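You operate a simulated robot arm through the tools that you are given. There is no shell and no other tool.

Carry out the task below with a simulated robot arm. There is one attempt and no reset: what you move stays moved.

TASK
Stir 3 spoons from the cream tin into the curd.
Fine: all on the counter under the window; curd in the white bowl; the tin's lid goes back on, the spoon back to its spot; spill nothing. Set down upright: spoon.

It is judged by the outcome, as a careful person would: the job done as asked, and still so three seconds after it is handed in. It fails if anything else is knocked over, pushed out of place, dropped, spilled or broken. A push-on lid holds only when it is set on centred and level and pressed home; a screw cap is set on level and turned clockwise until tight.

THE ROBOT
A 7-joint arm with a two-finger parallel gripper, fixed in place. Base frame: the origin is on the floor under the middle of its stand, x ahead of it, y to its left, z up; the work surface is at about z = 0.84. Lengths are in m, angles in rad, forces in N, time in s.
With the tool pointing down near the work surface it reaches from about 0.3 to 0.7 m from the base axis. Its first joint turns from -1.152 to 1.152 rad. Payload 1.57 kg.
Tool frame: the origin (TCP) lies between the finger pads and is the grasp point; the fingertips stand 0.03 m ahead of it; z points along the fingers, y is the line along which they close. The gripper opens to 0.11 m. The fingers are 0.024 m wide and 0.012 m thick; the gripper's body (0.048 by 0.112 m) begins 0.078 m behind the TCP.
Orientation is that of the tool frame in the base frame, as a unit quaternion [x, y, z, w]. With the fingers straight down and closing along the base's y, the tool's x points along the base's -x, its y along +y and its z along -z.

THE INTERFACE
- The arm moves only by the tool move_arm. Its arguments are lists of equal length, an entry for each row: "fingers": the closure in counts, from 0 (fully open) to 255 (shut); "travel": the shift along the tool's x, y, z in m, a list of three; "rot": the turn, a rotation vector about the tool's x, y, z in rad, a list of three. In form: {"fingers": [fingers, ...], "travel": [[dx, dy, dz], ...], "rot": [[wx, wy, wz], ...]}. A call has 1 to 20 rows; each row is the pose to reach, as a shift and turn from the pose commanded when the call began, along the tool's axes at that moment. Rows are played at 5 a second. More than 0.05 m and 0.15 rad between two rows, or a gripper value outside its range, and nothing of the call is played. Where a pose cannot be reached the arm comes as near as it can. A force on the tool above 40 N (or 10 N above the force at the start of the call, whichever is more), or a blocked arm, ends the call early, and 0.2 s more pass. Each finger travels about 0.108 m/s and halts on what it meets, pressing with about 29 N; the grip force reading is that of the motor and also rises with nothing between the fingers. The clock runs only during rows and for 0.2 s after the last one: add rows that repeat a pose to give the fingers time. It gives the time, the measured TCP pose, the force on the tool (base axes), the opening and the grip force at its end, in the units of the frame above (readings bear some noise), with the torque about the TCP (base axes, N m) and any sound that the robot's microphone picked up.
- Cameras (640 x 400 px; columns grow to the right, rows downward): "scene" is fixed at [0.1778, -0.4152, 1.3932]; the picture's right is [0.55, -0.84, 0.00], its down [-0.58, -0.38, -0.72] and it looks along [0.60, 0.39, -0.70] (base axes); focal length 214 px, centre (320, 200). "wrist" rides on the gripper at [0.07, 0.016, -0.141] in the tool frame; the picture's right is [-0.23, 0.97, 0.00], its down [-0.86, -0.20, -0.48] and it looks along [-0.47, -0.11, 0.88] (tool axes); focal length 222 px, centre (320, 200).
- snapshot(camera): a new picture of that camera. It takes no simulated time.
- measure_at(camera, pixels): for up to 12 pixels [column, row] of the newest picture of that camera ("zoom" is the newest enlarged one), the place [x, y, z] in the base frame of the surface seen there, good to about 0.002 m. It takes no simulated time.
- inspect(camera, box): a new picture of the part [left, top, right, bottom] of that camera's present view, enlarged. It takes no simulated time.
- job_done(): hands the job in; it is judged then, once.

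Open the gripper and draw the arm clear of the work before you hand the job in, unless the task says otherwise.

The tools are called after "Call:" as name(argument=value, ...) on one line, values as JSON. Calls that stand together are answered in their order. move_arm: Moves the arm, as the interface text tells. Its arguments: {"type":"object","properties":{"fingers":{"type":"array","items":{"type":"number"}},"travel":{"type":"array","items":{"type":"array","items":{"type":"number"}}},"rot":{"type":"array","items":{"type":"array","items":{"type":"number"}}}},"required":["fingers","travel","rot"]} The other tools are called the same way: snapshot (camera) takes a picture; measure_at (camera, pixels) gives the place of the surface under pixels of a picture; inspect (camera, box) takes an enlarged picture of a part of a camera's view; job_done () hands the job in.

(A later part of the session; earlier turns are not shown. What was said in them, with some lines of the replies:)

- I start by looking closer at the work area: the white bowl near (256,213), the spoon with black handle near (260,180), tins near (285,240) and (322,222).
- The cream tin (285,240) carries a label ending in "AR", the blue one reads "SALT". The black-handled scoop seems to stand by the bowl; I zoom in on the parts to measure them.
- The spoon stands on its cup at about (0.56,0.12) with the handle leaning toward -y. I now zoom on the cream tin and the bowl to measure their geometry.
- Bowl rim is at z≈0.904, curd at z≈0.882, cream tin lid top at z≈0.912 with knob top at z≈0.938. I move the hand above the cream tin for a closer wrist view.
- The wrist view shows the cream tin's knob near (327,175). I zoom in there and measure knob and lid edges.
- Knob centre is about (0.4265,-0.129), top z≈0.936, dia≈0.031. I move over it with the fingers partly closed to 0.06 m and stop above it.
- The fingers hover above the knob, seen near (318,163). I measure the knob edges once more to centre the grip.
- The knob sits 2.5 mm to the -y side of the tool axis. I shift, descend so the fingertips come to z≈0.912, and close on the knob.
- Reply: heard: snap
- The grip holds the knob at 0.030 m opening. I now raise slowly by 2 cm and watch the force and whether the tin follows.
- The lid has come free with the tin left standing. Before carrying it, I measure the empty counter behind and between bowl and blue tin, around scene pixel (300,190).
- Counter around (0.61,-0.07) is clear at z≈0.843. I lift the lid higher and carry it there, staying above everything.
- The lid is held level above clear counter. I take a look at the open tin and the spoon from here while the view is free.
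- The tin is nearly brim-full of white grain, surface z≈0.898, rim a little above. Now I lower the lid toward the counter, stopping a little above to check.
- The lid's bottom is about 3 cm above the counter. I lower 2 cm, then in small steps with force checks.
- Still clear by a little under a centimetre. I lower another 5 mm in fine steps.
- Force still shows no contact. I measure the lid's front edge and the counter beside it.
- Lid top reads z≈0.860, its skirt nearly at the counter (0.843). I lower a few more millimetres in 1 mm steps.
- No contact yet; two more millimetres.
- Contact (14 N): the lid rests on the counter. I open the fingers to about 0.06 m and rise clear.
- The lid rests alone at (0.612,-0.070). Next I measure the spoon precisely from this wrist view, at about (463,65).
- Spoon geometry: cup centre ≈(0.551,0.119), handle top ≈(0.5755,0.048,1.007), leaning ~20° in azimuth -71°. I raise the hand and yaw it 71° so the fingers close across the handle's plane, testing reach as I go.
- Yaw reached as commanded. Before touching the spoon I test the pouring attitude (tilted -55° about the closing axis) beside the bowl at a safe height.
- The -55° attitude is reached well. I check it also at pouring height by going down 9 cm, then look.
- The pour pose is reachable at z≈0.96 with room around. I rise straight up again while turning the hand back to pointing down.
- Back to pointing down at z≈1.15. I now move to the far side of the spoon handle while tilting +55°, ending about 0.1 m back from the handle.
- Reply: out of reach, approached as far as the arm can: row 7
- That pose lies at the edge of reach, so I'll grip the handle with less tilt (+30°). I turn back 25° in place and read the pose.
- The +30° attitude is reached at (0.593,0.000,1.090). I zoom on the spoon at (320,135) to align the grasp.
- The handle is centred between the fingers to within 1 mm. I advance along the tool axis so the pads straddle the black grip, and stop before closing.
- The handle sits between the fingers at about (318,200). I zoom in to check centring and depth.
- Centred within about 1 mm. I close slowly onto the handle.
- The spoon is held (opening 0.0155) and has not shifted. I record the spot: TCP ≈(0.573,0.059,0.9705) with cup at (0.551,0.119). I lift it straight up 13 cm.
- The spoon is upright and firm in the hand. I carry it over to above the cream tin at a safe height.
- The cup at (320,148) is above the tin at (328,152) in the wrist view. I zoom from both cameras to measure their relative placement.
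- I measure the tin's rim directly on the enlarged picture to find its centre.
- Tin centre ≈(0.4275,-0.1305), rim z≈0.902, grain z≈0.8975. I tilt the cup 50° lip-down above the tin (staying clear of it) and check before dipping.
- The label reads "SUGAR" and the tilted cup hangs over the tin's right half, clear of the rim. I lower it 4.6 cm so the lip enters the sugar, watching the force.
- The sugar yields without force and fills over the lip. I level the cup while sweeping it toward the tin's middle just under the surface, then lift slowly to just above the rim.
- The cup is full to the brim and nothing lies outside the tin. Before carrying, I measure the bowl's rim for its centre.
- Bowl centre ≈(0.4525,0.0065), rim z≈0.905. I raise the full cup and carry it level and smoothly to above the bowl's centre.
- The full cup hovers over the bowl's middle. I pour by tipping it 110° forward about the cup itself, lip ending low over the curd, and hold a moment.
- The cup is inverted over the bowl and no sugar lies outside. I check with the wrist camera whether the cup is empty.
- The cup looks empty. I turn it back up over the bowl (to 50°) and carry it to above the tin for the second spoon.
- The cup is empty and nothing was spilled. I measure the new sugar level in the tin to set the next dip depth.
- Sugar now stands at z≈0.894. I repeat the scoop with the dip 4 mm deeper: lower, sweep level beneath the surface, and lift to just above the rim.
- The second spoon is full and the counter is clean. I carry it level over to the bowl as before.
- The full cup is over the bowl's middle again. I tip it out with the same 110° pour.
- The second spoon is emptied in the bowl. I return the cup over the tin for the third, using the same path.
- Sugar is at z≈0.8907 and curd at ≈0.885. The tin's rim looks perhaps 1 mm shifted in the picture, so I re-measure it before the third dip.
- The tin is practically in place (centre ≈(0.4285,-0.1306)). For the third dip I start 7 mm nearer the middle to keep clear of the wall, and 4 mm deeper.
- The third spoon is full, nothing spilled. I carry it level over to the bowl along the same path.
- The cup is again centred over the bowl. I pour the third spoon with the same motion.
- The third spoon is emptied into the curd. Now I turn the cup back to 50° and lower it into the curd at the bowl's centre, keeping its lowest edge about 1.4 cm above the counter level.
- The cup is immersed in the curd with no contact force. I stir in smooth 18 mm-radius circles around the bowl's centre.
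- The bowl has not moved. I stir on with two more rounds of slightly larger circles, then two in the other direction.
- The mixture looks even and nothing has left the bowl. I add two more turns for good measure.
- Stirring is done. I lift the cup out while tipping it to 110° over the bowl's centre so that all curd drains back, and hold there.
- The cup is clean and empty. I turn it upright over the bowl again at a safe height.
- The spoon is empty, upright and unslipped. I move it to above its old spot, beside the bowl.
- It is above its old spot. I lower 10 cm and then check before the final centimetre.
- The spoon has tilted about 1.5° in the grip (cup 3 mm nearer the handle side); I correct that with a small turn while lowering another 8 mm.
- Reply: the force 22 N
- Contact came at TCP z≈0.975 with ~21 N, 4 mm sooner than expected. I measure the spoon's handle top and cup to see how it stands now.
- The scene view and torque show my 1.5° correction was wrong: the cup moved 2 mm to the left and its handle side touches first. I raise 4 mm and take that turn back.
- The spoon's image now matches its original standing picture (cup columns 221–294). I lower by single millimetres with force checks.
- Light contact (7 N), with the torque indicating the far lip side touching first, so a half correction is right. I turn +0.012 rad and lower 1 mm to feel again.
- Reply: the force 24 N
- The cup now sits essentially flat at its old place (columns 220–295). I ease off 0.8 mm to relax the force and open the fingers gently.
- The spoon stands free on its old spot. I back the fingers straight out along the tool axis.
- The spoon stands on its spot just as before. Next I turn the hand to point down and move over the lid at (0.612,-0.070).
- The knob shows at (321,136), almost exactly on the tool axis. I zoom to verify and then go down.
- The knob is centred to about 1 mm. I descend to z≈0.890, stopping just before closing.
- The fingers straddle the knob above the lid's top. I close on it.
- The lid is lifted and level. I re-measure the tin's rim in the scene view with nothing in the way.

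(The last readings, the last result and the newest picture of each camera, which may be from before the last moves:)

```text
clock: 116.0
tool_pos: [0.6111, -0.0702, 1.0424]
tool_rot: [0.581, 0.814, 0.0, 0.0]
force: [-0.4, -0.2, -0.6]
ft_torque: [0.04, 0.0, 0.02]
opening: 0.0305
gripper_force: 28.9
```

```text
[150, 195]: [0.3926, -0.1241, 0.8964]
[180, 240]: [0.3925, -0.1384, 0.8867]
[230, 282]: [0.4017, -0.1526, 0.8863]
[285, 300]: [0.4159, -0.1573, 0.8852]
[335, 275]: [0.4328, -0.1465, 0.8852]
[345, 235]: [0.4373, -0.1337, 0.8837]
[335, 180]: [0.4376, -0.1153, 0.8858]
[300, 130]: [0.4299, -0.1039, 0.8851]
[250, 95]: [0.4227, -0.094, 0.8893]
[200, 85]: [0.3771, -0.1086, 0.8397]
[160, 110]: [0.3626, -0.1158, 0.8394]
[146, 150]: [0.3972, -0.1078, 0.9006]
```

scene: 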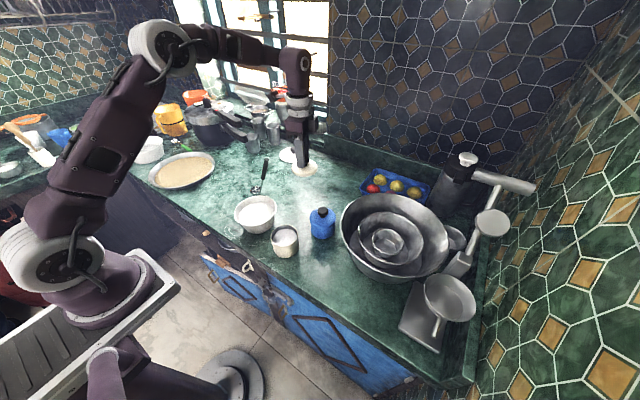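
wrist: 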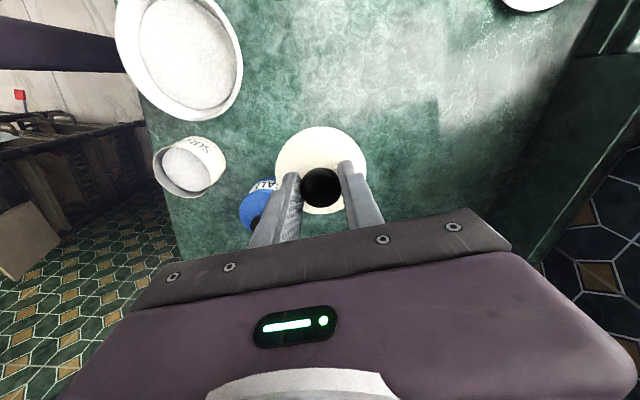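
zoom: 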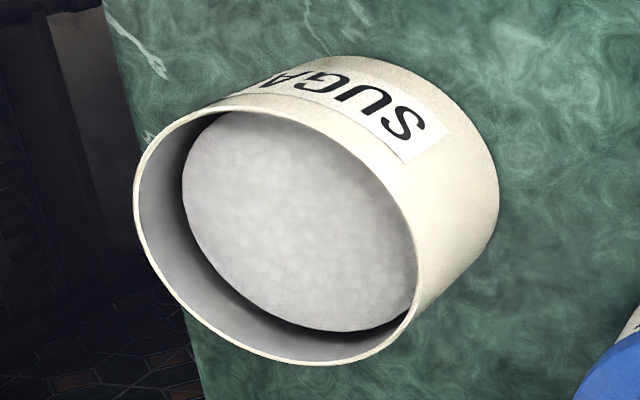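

I measure on the scene rim directly.

Call:
inspect(camera="scene", box=[260, 215, 310, 260])

Call:
measure_at(camera="zoom", pixels=[[195, 190], [203, 230], [235, 263], [300, 276], [370, 262], [412, 228], [433, 180], [420, 131], [380, 99], [320, 89], [260, 104], [215, 141]])

Call:
measure_at(camera="zoom", pixels=[[197, 175], [210, 243], [265, 273], [335, 272], [395, 245], [425, 210], [431, 155], [402, 113], [350, 91], [290, 93], [235, 121], [205, 155]])

```text
8.89 times, centred on (285, 238) of scene
```

zoom: 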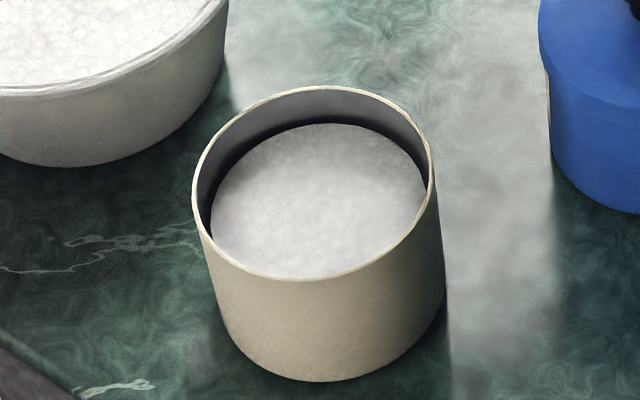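

```text
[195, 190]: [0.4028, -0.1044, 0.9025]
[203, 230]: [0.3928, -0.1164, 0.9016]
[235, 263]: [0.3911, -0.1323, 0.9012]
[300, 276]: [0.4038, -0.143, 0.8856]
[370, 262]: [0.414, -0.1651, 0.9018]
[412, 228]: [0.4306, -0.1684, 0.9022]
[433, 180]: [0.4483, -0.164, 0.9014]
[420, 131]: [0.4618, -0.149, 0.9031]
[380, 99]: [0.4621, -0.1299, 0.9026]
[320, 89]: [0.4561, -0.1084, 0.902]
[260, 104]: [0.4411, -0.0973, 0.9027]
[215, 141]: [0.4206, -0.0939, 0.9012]
```

```text
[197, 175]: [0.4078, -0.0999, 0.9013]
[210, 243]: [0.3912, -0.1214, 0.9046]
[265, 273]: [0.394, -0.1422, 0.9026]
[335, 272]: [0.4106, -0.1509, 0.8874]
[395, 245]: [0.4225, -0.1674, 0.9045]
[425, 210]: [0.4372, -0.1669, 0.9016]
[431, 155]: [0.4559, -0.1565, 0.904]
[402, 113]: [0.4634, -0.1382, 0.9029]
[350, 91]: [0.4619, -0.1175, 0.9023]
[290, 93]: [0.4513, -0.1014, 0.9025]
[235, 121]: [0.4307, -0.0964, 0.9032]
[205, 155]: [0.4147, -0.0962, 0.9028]
```

Rim fit gives the tin centre ≈(0.4275,-0.1315) in this camera, i.e. practically where the lid came off. I carry the lid over the tin and stop 3–4 cm above it to align by eye.

Call:
move_arm(fingers=[255, 255, 255, 255, 255, 255, 255, 255, 255, 255], travel=[[0.0006, -0.0291, 0], [0.0012, -0.0622, 0], [0.0018, -0.0952, 0], [0.0024, -0.1282, 0], [0.0031, -0.1613, 0], [0.0036, -0.184, 0], [0.0038, -0.1943, 0], [0.0038, -0.1943, 0.03], [0.0038, -0.1943, 0.06], [0.0038, -0.1943, 0.06]], rot=[[0, 0, 0], [0, 0, 0], [0, 0, 0], [0, 0, 0], [0, 0, 0], [0, 0, 0], [0, 0, 0], [0, 0, 0], [0, 0, 0], [0, 0, 0]])

Call:
inspect(camera="scene", box=[255, 205, 315, 260])

Call:
snapshot(camera="wrist")

```text
clock: 118.2
tool_pos: [0.4248, -0.1313, 0.9798]
tool_rot: [0.581, 0.814, 0.0, 0.0]
force: [-0.5, 0.4, -0.3]
ft_torque: [-0.02, 0.01, 0.03]
opening: 0.0305
gripper_force: 29.2
```

```text
7.27 times, centred on (285, 232) of scene
```

zoom: 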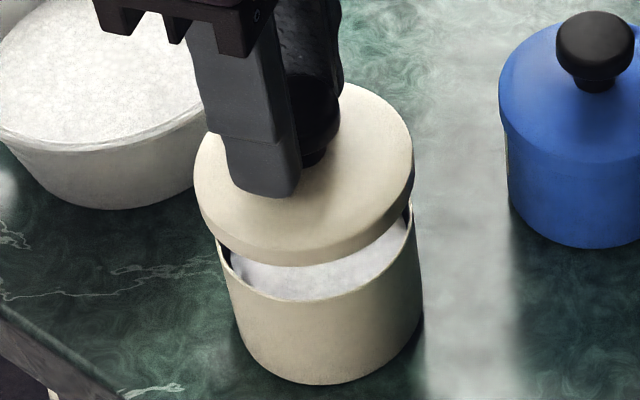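

```text
taken
```

wrist: 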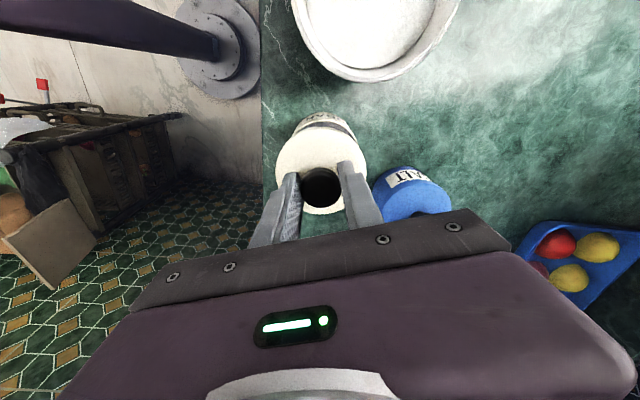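

I measure the lid's top edge in the same camera to compare its centre with the tin's.

Call:
inspect(camera="scene", box=[255, 205, 315, 260])

Call:
measure_at(camera="zoom", pixels=[[196, 165], [198, 185], [208, 210], [228, 232], [260, 245], [300, 248], [340, 240], [375, 220], [400, 195], [410, 165], [405, 130], [385, 103]])

Call:
inspect(camera="wrist", box=[270, 105, 375, 225])

Call:
measure_at(camera="zoom", pixels=[[185, 150], [190, 185], [205, 210], [315, 305], [440, 200], [447, 160], [435, 120], [400, 85], [350, 65], [300, 62], [250, 75], [210, 105]])

```text
7.27 times, centred on (285, 232) of scene
```

zoom: 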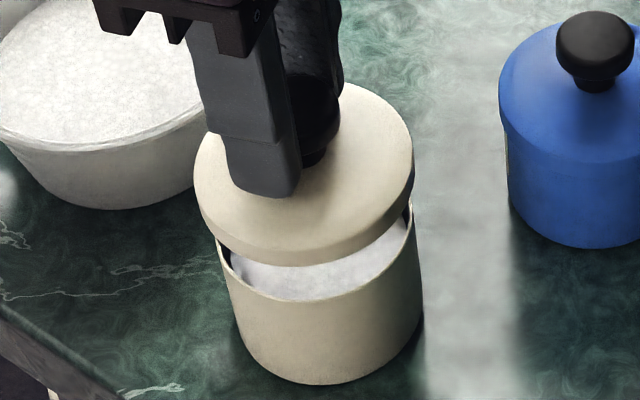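

```text
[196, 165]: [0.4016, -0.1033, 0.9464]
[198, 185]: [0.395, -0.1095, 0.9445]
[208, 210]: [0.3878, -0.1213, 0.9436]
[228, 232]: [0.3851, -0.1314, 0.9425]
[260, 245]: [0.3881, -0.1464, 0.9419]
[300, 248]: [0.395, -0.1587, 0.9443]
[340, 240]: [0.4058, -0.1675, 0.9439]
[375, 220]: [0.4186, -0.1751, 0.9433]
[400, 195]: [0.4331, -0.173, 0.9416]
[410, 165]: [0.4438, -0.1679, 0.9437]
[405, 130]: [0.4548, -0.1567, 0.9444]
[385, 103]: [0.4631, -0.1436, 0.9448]
```

```text
3.33 times, centred on (322, 165) of wrist
```

zoom: 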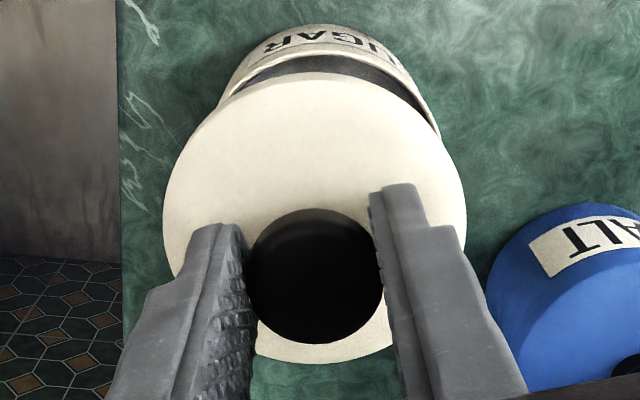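

```text
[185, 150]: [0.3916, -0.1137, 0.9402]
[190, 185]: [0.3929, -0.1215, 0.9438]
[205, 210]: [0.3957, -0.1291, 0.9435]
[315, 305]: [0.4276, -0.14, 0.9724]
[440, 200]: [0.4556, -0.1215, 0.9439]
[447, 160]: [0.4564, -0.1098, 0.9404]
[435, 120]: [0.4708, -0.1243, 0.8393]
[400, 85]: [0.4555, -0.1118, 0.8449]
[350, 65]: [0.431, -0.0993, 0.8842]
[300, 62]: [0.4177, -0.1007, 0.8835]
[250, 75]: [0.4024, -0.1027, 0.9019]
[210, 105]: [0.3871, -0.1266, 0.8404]
```

The two cameras disagree by a few millimetres, so I zoom closely on the visible tin rim behind the lid in the wrist view.

Call:
inspect(camera="wrist", box=[285, 105, 365, 155])

Call:
measure_at(camera="zoom", pixels=[[140, 140], [160, 115], [200, 92], [250, 75], [300, 68], [350, 70], [400, 80], [450, 100], [500, 135], [530, 165], [545, 190]])

```text
8.00 times, centred on (325, 130) of wrist
```

zoom: 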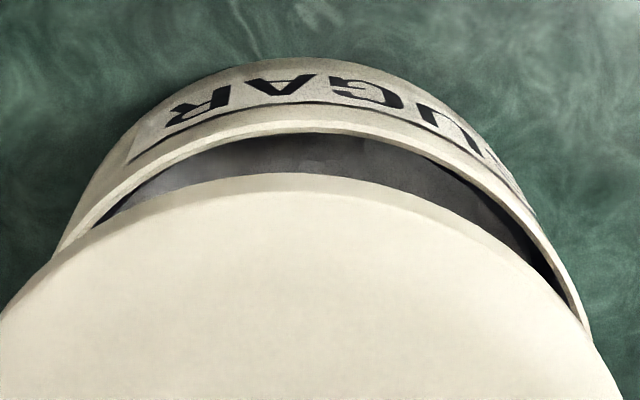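

```text
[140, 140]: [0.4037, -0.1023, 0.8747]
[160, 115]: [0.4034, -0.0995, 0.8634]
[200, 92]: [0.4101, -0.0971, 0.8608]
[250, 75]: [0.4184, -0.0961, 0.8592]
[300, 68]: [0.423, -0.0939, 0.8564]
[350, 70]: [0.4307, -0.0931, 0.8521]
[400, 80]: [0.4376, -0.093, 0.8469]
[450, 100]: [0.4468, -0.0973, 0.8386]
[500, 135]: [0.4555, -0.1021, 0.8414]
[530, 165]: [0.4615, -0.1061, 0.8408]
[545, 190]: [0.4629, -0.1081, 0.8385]
```

Wrist geometry puts the tin's centre about 2.3 mm to +x and 1–2 mm to +y of the lid's axis. I shift by that and lower to 7 mm above the rim for another check.

Call:
move_arm(fingers=[255, 255, 255, 255, 255], travel=[[0.0008, 0.0027, 0], [0.0008, 0.0027, 0.008], [0.0008, 0.0027, 0.016], [0.0008, 0.0027, 0.022], [0.0008, 0.0027, 0.022]], rot=[[0, 0, 0], [0, 0, 0], [0, 0, 0], [0, 0, 0], [0, 0, 0]])

Call:
inspect(camera="scene", box=[255, 205, 315, 260])

Call:
inspect(camera="wrist", box=[275, 105, 370, 225])

Call:
inspect(camera="wrist", box=[280, 105, 360, 155])

```text
clock: 119.4
tool_pos: [0.4278, -0.1274, 0.9579]
tool_rot: [0.581, 0.814, 0.0, 0.0]
force: [0.2, 0.2, -0.8]
ft_torque: [-0.01, 0.02, 0.0]
opening: 0.0304
gripper_force: 28.9
```

```text
7.27 times, centred on (285, 232) of scene
```

zoom: 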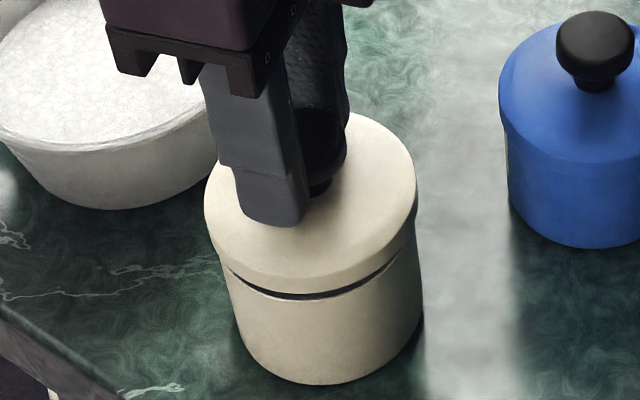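

```text
3.33 times, centred on (322, 165) of wrist
```

zoom: 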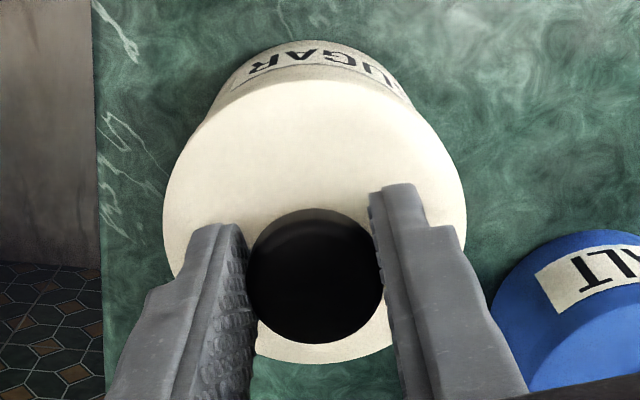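

```text
8.00 times, centred on (320, 130) of wrist
```

zoom: 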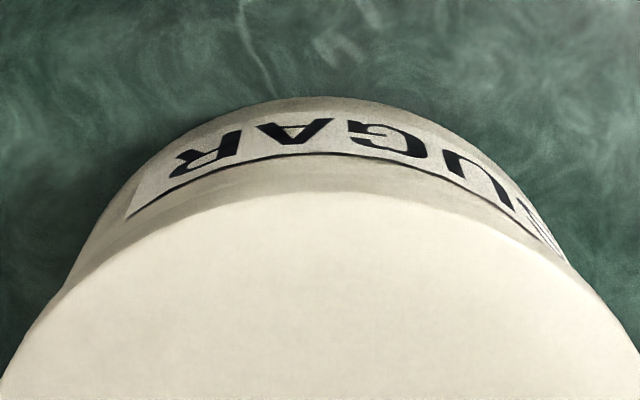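

Both views now show lid and tin concentric to about 1 mm (shared centre column ≈320.5 in the wrist view, lid columns 204–418 over tin in the scene). I lower gently in small steps, watching for side forces.

Call:
move_arm(fingers=[255, 255, 255, 255, 255], travel=[[0, 0, 0.002], [0, 0, 0.004], [0, 0, 0.006], [0, 0, 0.008], [0, 0, 0.008]], rot=[[0, 0, 0], [0, 0, 0], [0, 0, 0], [0, 0, 0], [0, 0, 0]])

Call:
inspect(camera="scene", box=[255, 205, 315, 260])

```text
clock: 120.6
tool_pos: [0.427, -0.1281, 0.951]
tool_rot: [0.58, 0.814, 0.0, 0.0]
force: [0.2, 0.4, -0.6]
ft_torque: [0.0, 0.0, 0.01]
opening: 0.0299
gripper_force: 29.0
```

```text
7.27 times, centred on (285, 232) of scene
```

zoom: 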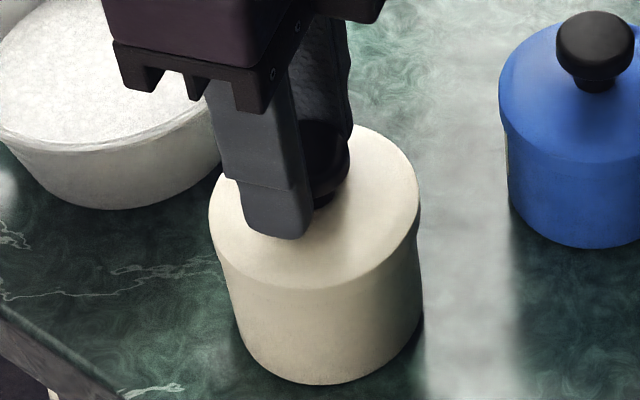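

No contact yet and the lid looks concentric. I continue in 1 mm steps.

Call:
move_arm(fingers=[255, 255, 255, 255], travel=[[0, 0, 0.001], [0, 0, 0.002], [0, 0, 0.003], [0, 0, 0.003]], rot=[[0, 0, 0], [0, 0, 0], [0, 0, 0], [0, 0, 0]])

```text
clock: 121.6
tool_pos: [0.4284, -0.1286, 0.9477]
tool_rot: [0.58, 0.814, 0.0, 0.0]
force: [-0.4, -0.1, -0.9]
ft_torque: [0.0, 0.05, 0.0]
opening: 0.0301
gripper_force: 29.0
```

No resistance at z≈0.9477, so the skirt passes over the rim. I go on in 1 mm steps.

Call:
move_arm(fingers=[255, 255, 255, 255], travel=[[0, 0, 0.001], [0, 0, 0.002], [0, 0, 0.003], [0, 0, 0.003]], rot=[[0, 0, 0], [0, 0, 0], [0, 0, 0], [0, 0, 0]])

Call:
inspect(camera="scene", box=[255, 205, 315, 260])

```text
clock: 122.6
tool_pos: [0.4289, -0.1284, 0.9436]
tool_rot: [0.581, 0.814, 0.0, 0.0]
force: [-0.5, 1.4, -0.8]
ft_torque: [-0.01, 0.01, -0.01]
opening: 0.0306
gripper_force: 28.5
```

```text
7.27 times, centred on (285, 232) of scene
```

zoom: 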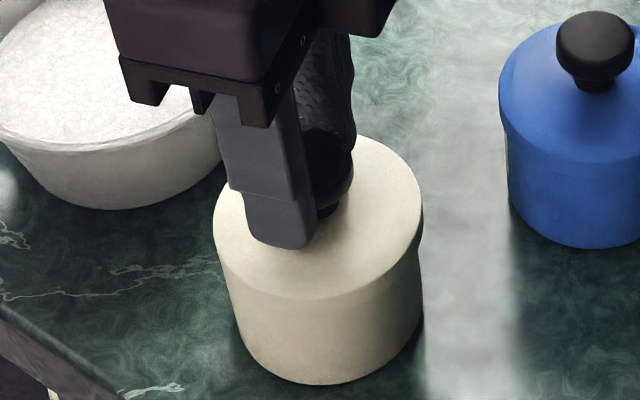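

Lid top is nearly at its seated height. I press on in 1 mm steps until it snaps home.

Call:
move_arm(fingers=[255, 255, 255, 255], travel=[[0, 0, 0.001], [0, 0, 0.002], [0, 0, 0.003], [0, 0, 0.003]], rot=[[0, 0, 0], [0, 0, 0], [0, 0, 0], [0, 0, 0]])

Call:
inspect(camera="scene", box=[255, 205, 315, 260])

```text
clock: 123.6
tool_pos: [0.4275, -0.1284, 0.9415]
tool_rot: [0.58, 0.814, 0.0, -0.001]
force: [-12.4, 0.8, 36.1]
ft_torque: [-0.16, 0.27, -0.05]
opening: 0.0303
gripper_force: 28.9
heard: snap
```

```text
7.27 times, centred on (285, 232) of scene
```

zoom: 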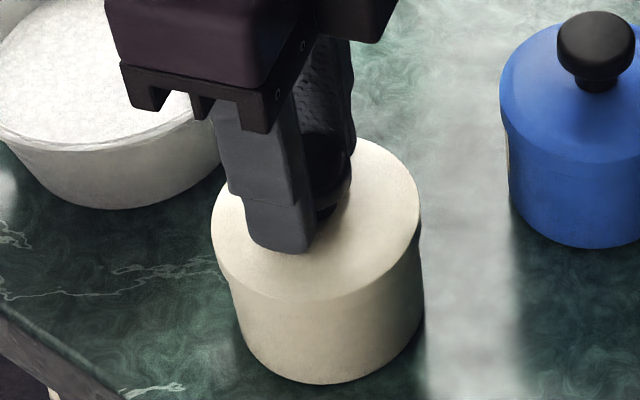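

A snap was heard at 36 N: the lid is home. I relax the pressure slightly and open the fingers without lifting yet.

Call:
move_arm(fingers=[255, 255, 230, 200, 170, 140, 110, 110], travel=[[0, 0, -0.001], [0, 0, -0.0018], [0, 0, -0.0018], [0, 0, -0.0018], [0, 0, -0.0018], [0, 0, -0.0018], [0, 0, -0.0018], [0, 0, -0.0018]], rot=[[0, 0, 0], [0, 0, 0], [0, 0, 0], [0, 0, 0], [0, 0, 0], [0, 0, 0], [0, 0, 0], [0, 0, 0]])

Call:
inspect(camera="scene", box=[255, 205, 315, 260])

Call:
inspect(camera="wrist", box=[250, 105, 390, 235])

```text
clock: 125.4
tool_pos: [0.4289, -0.128, 0.9424]
tool_rot: [0.581, 0.814, 0.0, 0.0]
force: [0.4, -0.1, 0.0]
ft_torque: [0.02, -0.01, -0.01]
opening: 0.0628
gripper_force: 0.0
```

```text
7.27 times, centred on (285, 232) of scene
```

zoom: 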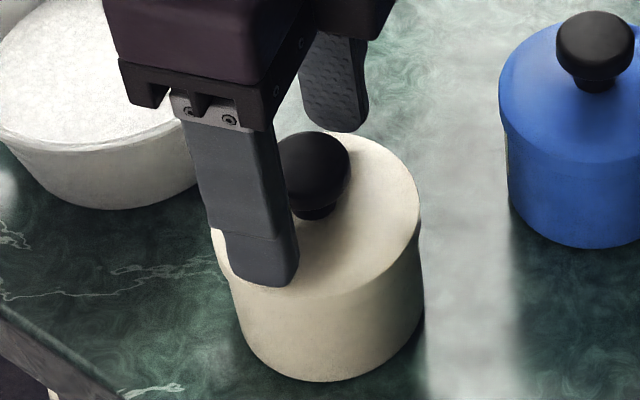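

```text
3.08 times, centred on (320, 170) of wrist
```

zoom: 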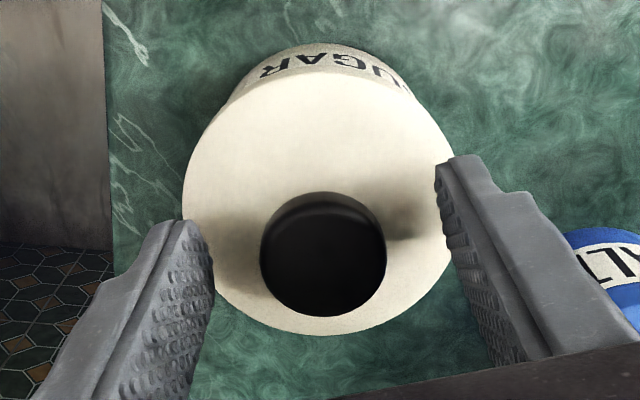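

The fingers are open around the knob. I rise clear and inspect the lid's seating.

Call:
move_arm(fingers=[110, 110, 110, 110, 110], travel=[[0, 0, -0.015], [0, 0, -0.04], [0, 0, -0.08], [0, 0, -0.12], [0, 0, -0.12]], rot=[[0, 0, 0], [0, 0, 0], [0, 0, 0], [0, 0, 0], [0, 0, 0]])

Call:
inspect(camera="scene", box=[255, 205, 335, 265])

Call:
measure_at(camera="zoom", pixels=[[155, 210], [175, 240], [215, 262], [260, 266], [300, 250], [330, 220], [338, 190], [320, 155], [280, 132], [180, 170], [240, 230], [300, 190]])

Call:
inspect(camera="wrist", box=[270, 95, 370, 185])

```text
clock: 126.6
tool_pos: [0.4291, -0.1276, 1.0631]
tool_rot: [0.581, 0.814, -0.001, 0.0]
force: [0.0, -0.5, 0.5]
ft_torque: [0.01, -0.04, -0.04]
opening: 0.0626
gripper_force: 0.0
```

```text
6.67 times, centred on (295, 235) of scene
```

zoom: 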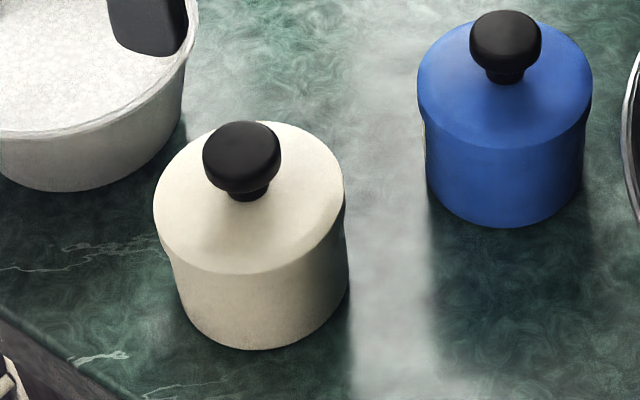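

```text
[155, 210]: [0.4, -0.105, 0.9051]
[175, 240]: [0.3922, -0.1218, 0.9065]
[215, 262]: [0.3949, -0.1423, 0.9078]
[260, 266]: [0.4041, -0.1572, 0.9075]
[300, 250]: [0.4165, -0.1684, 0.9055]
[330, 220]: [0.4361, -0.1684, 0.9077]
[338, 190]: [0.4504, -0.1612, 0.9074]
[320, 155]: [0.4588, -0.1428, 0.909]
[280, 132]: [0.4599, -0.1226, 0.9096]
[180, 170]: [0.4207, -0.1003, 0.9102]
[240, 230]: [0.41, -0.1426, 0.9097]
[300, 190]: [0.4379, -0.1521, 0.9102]
```

```text
4.44 times, centred on (320, 140) of wrist
```

zoom: 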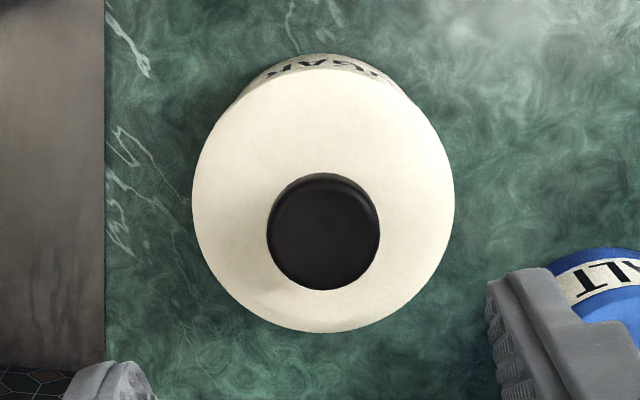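

The lid sits level and concentric (lid top z≈0.908, as at the start). To be sure it is home, I close the fingers and press gently on the knob's top; first down to just above it.

Call:
move_arm(fingers=[180, 255, 255, 255, 255, 255], travel=[[0, 0, 0], [0, 0, 0], [0, 0, 0.03], [0, 0, 0.06], [0, 0, 0.088], [0, 0, 0.088]], rot=[[0, 0, 0], [0, 0, 0], [0, 0, 0], [0, 0, 0], [0, 0, 0], [0, 0, 0]])

Call:
inspect(camera="scene", box=[255, 195, 335, 255])

```text
clock: 128.0
tool_pos: [0.4283, -0.1277, 0.9746]
tool_rot: [0.581, 0.814, 0.0, 0.0]
force: [0.3, 0.7, 0.7]
ft_torque: [-0.02, 0.02, -0.02]
opening: 0.0001
gripper_force: 21.7
```

```text
6.67 times, centred on (295, 225) of scene
```

zoom: 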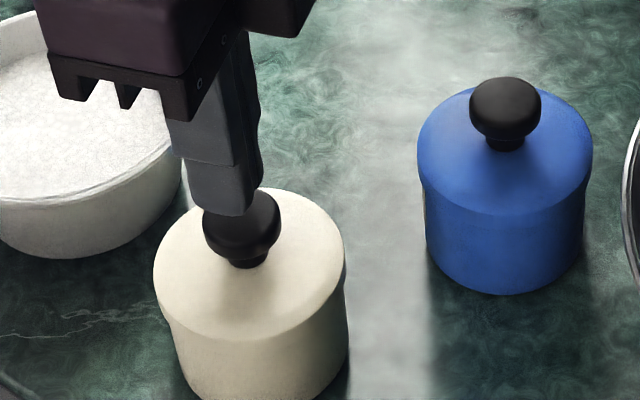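

The closed fingertips are just above the knob. I press down in small steps, reading the force.

Call:
move_arm(fingers=[255, 255, 255, 255, 255], travel=[[0, 0, 0.003], [0, 0, 0.006], [0, 0, 0.008], [0, 0, 0.009], [0, 0, 0.0095]], rot=[[0, 0, 0], [0, 0, 0], [0, 0, 0], [0, 0, 0], [0, 0, 0]])

```text
clock: 129.2
tool_pos: [0.4282, -0.1271, 0.9667]
tool_rot: [0.58, 0.814, 0.001, -0.001]
force: [0.4, -0.6, 0.2]
ft_torque: [0.0, -0.01, 0.01]
opening: 0.0002
gripper_force: 21.1
```

Call:
move_arm(fingers=[255, 255, 255, 255], travel=[[0, 0, 0.001], [0, 0, 0.002], [0, 0, 0.003], [0, 0, 0.003]], rot=[[0, 0, 0], [0, 0, 0], [0, 0, 0], [0, 0, 0]])

```text
clock: 130.2
tool_pos: [0.4287, -0.1275, 0.964]
tool_rot: [0.581, 0.814, 0.0, 0.001]
force: [-0.5, -1.8, 27.0]
ft_torque: [-0.01, 0.09, -0.04]
opening: 0.0
gripper_force: 21.5
```

Pressing with 27 N gave no further movement or snap, so the lid is home. I rise clear and open the gripper.

Call:
move_arm(fingers=[255, 255, 255, 200, 100, 0, 0], travel=[[0, 0, -0.005], [0, 0, -0.03], [0, 0, -0.07], [0, 0, -0.11], [0, 0, -0.15], [0, 0, -0.19], [0, 0, -0.19]], rot=[[0, 0, 0], [0, 0, 0], [0, 0, 0], [0, 0, 0], [0, 0, 0], [0, 0, 0], [0, 0, 0]])

Call:
snapshot(camera="scene")

Call:
snapshot(camera="wrist")

```text
clock: 131.8
tool_pos: [0.4304, -0.1265, 1.154]
tool_rot: [0.581, 0.814, 0.0, 0.0]
force: [-0.3, 0.3, 0.0]
ft_torque: [0.01, 0.01, -0.03]
opening: 0.1098
gripper_force: 0.0
```

```text
taken
```

scene: 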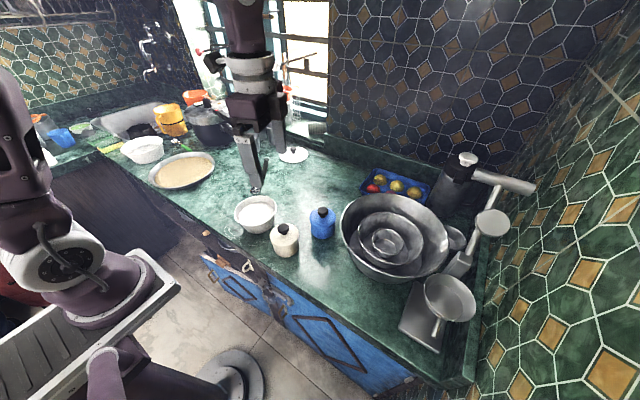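

```text
taken
```

wrist: 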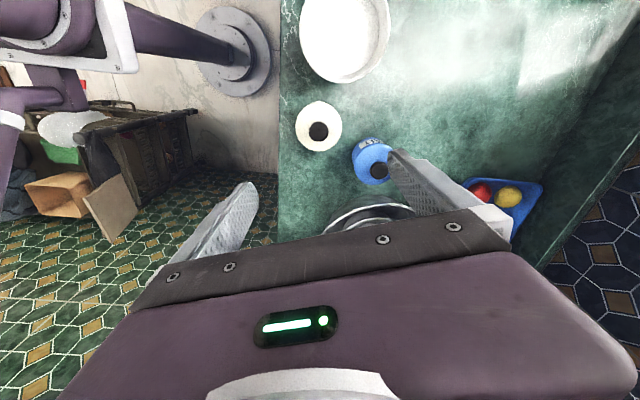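

Everything stands in order and the gripper is open. I draw the arm back to its starting pose, clear of the work, for a last look.

Call:
move_arm(fingers=[0, 0, 0, 0, 0, 0, 0, 0, 0, 0], travel=[[0.012, -0.0041, -0.0144], [0.024, -0.0082, -0.0289], [0.036, -0.0123, -0.0433], [0.048, -0.0164, -0.0578], [0.06, -0.0206, -0.0722], [0.0719, -0.0247, -0.0867], [0.0839, -0.0288, -0.1011], [0.0959, -0.0329, -0.1156], [0.1079, -0.037, -0.13], [0.1079, -0.037, -0.13]], rot=[[0, 0, -0.138], [0, 0, -0.276], [0, 0, -0.414], [0, 0, -0.552], [0, 0, -0.69], [0, 0, -0.828], [0, 0, -0.966], [0, 0, -1.104], [0, 0, -1.239], [0, 0, -1.239]])

Call:
inspect(camera="scene", box=[210, 140, 370, 260])

Call:
inspect(camera="scene", box=[225, 150, 305, 210])

Call:
inspect(camera="wrist", box=[250, 110, 420, 230])

```text
clock: 134.0
tool_pos: [0.358, -0.0362, 1.2837]
tool_rot: [-0.001, 1.0, 0.0, 0.0]
force: [0.0, 0.0, 1.0]
ft_torque: [0.01, 0.0, 0.01]
opening: 0.1101
gripper_force: 0.0
```

```text
3.33 times, centred on (290, 200) of scene
```

zoom: 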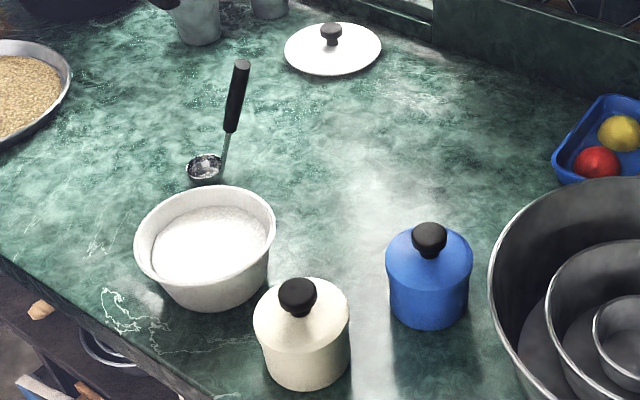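

```text
6.67 times, centred on (265, 180) of scene
```

zoom: 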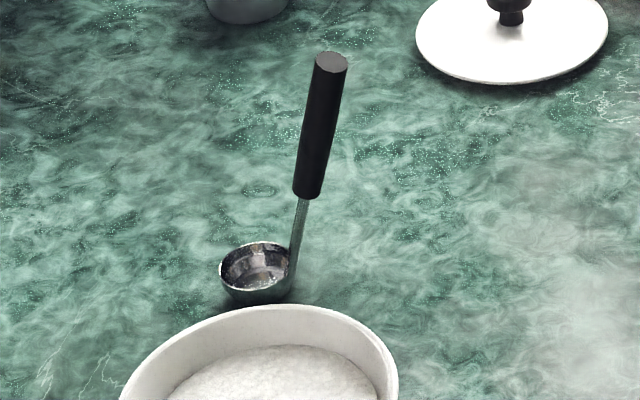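

```text
3.33 times, centred on (335, 170) of wrist
```

zoom: 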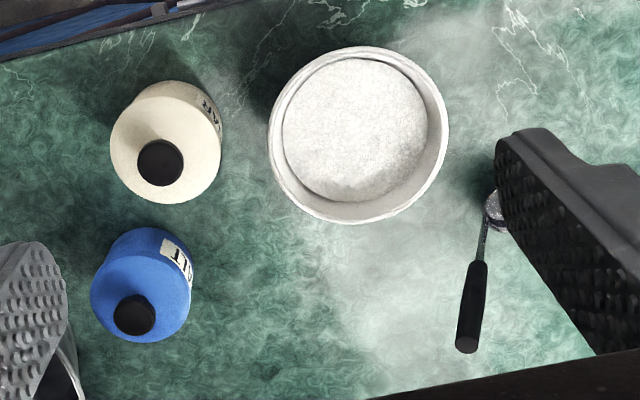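

The scene matches the start: lid on, spoon standing on its spot, bowl in place, no spill. I take one last close look at the curd's surface.

Call:
inspect(camera="scene", box=[226, 185, 286, 235])

Call:
inspect(camera="wrist", box=[310, 115, 380, 180])

```text
8.00 times, centred on (256, 210) of scene
```

zoom: 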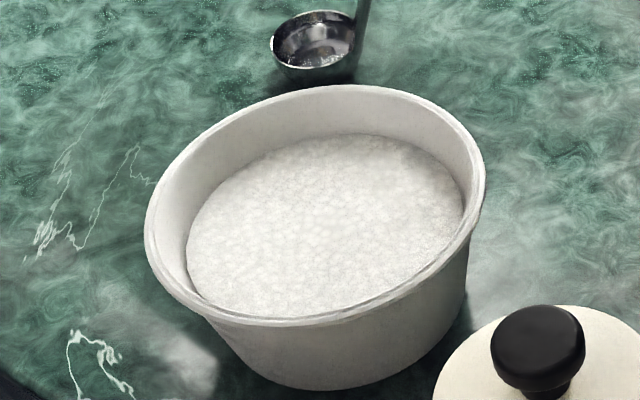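

```text
6.15 times, centred on (345, 148) of wrist
```

zoom: 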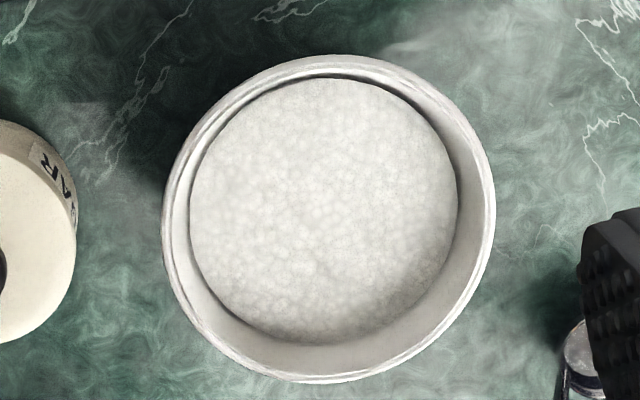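

The curd is even, the tin is closed, the spoon is upright on its spot and the arm is clear with the gripper open. I hand the job in.

Call:
job_done()

```text
The job is handed in.
```

Three level spoons of sugar from the cream tin are in the curd and stirred in. The job is handed in.

- **Sugar:** each spoon came up full, was poured over the middle of the white bowl, and looked empty afterwards. The curd looks even on top after about eight stirring circles.
- **Tin lid:** it is back on and level. I heard it snap into place, and pressing on the knob afterwards at about 27 N moved nothing. The tin itself ended up about 2 mm from where it started.
- **Spoon:** it is standing upright on its original spot, within a couple of millimetres, and looks empty. It slid a few millimetres in the grip and took a few small corrections to set down level.
- **Spills:** I saw nothing spilled or knocked over in the final views. The bowl and the blue salt tin are where they were.

The arm is back at its starting pose with the gripper open.
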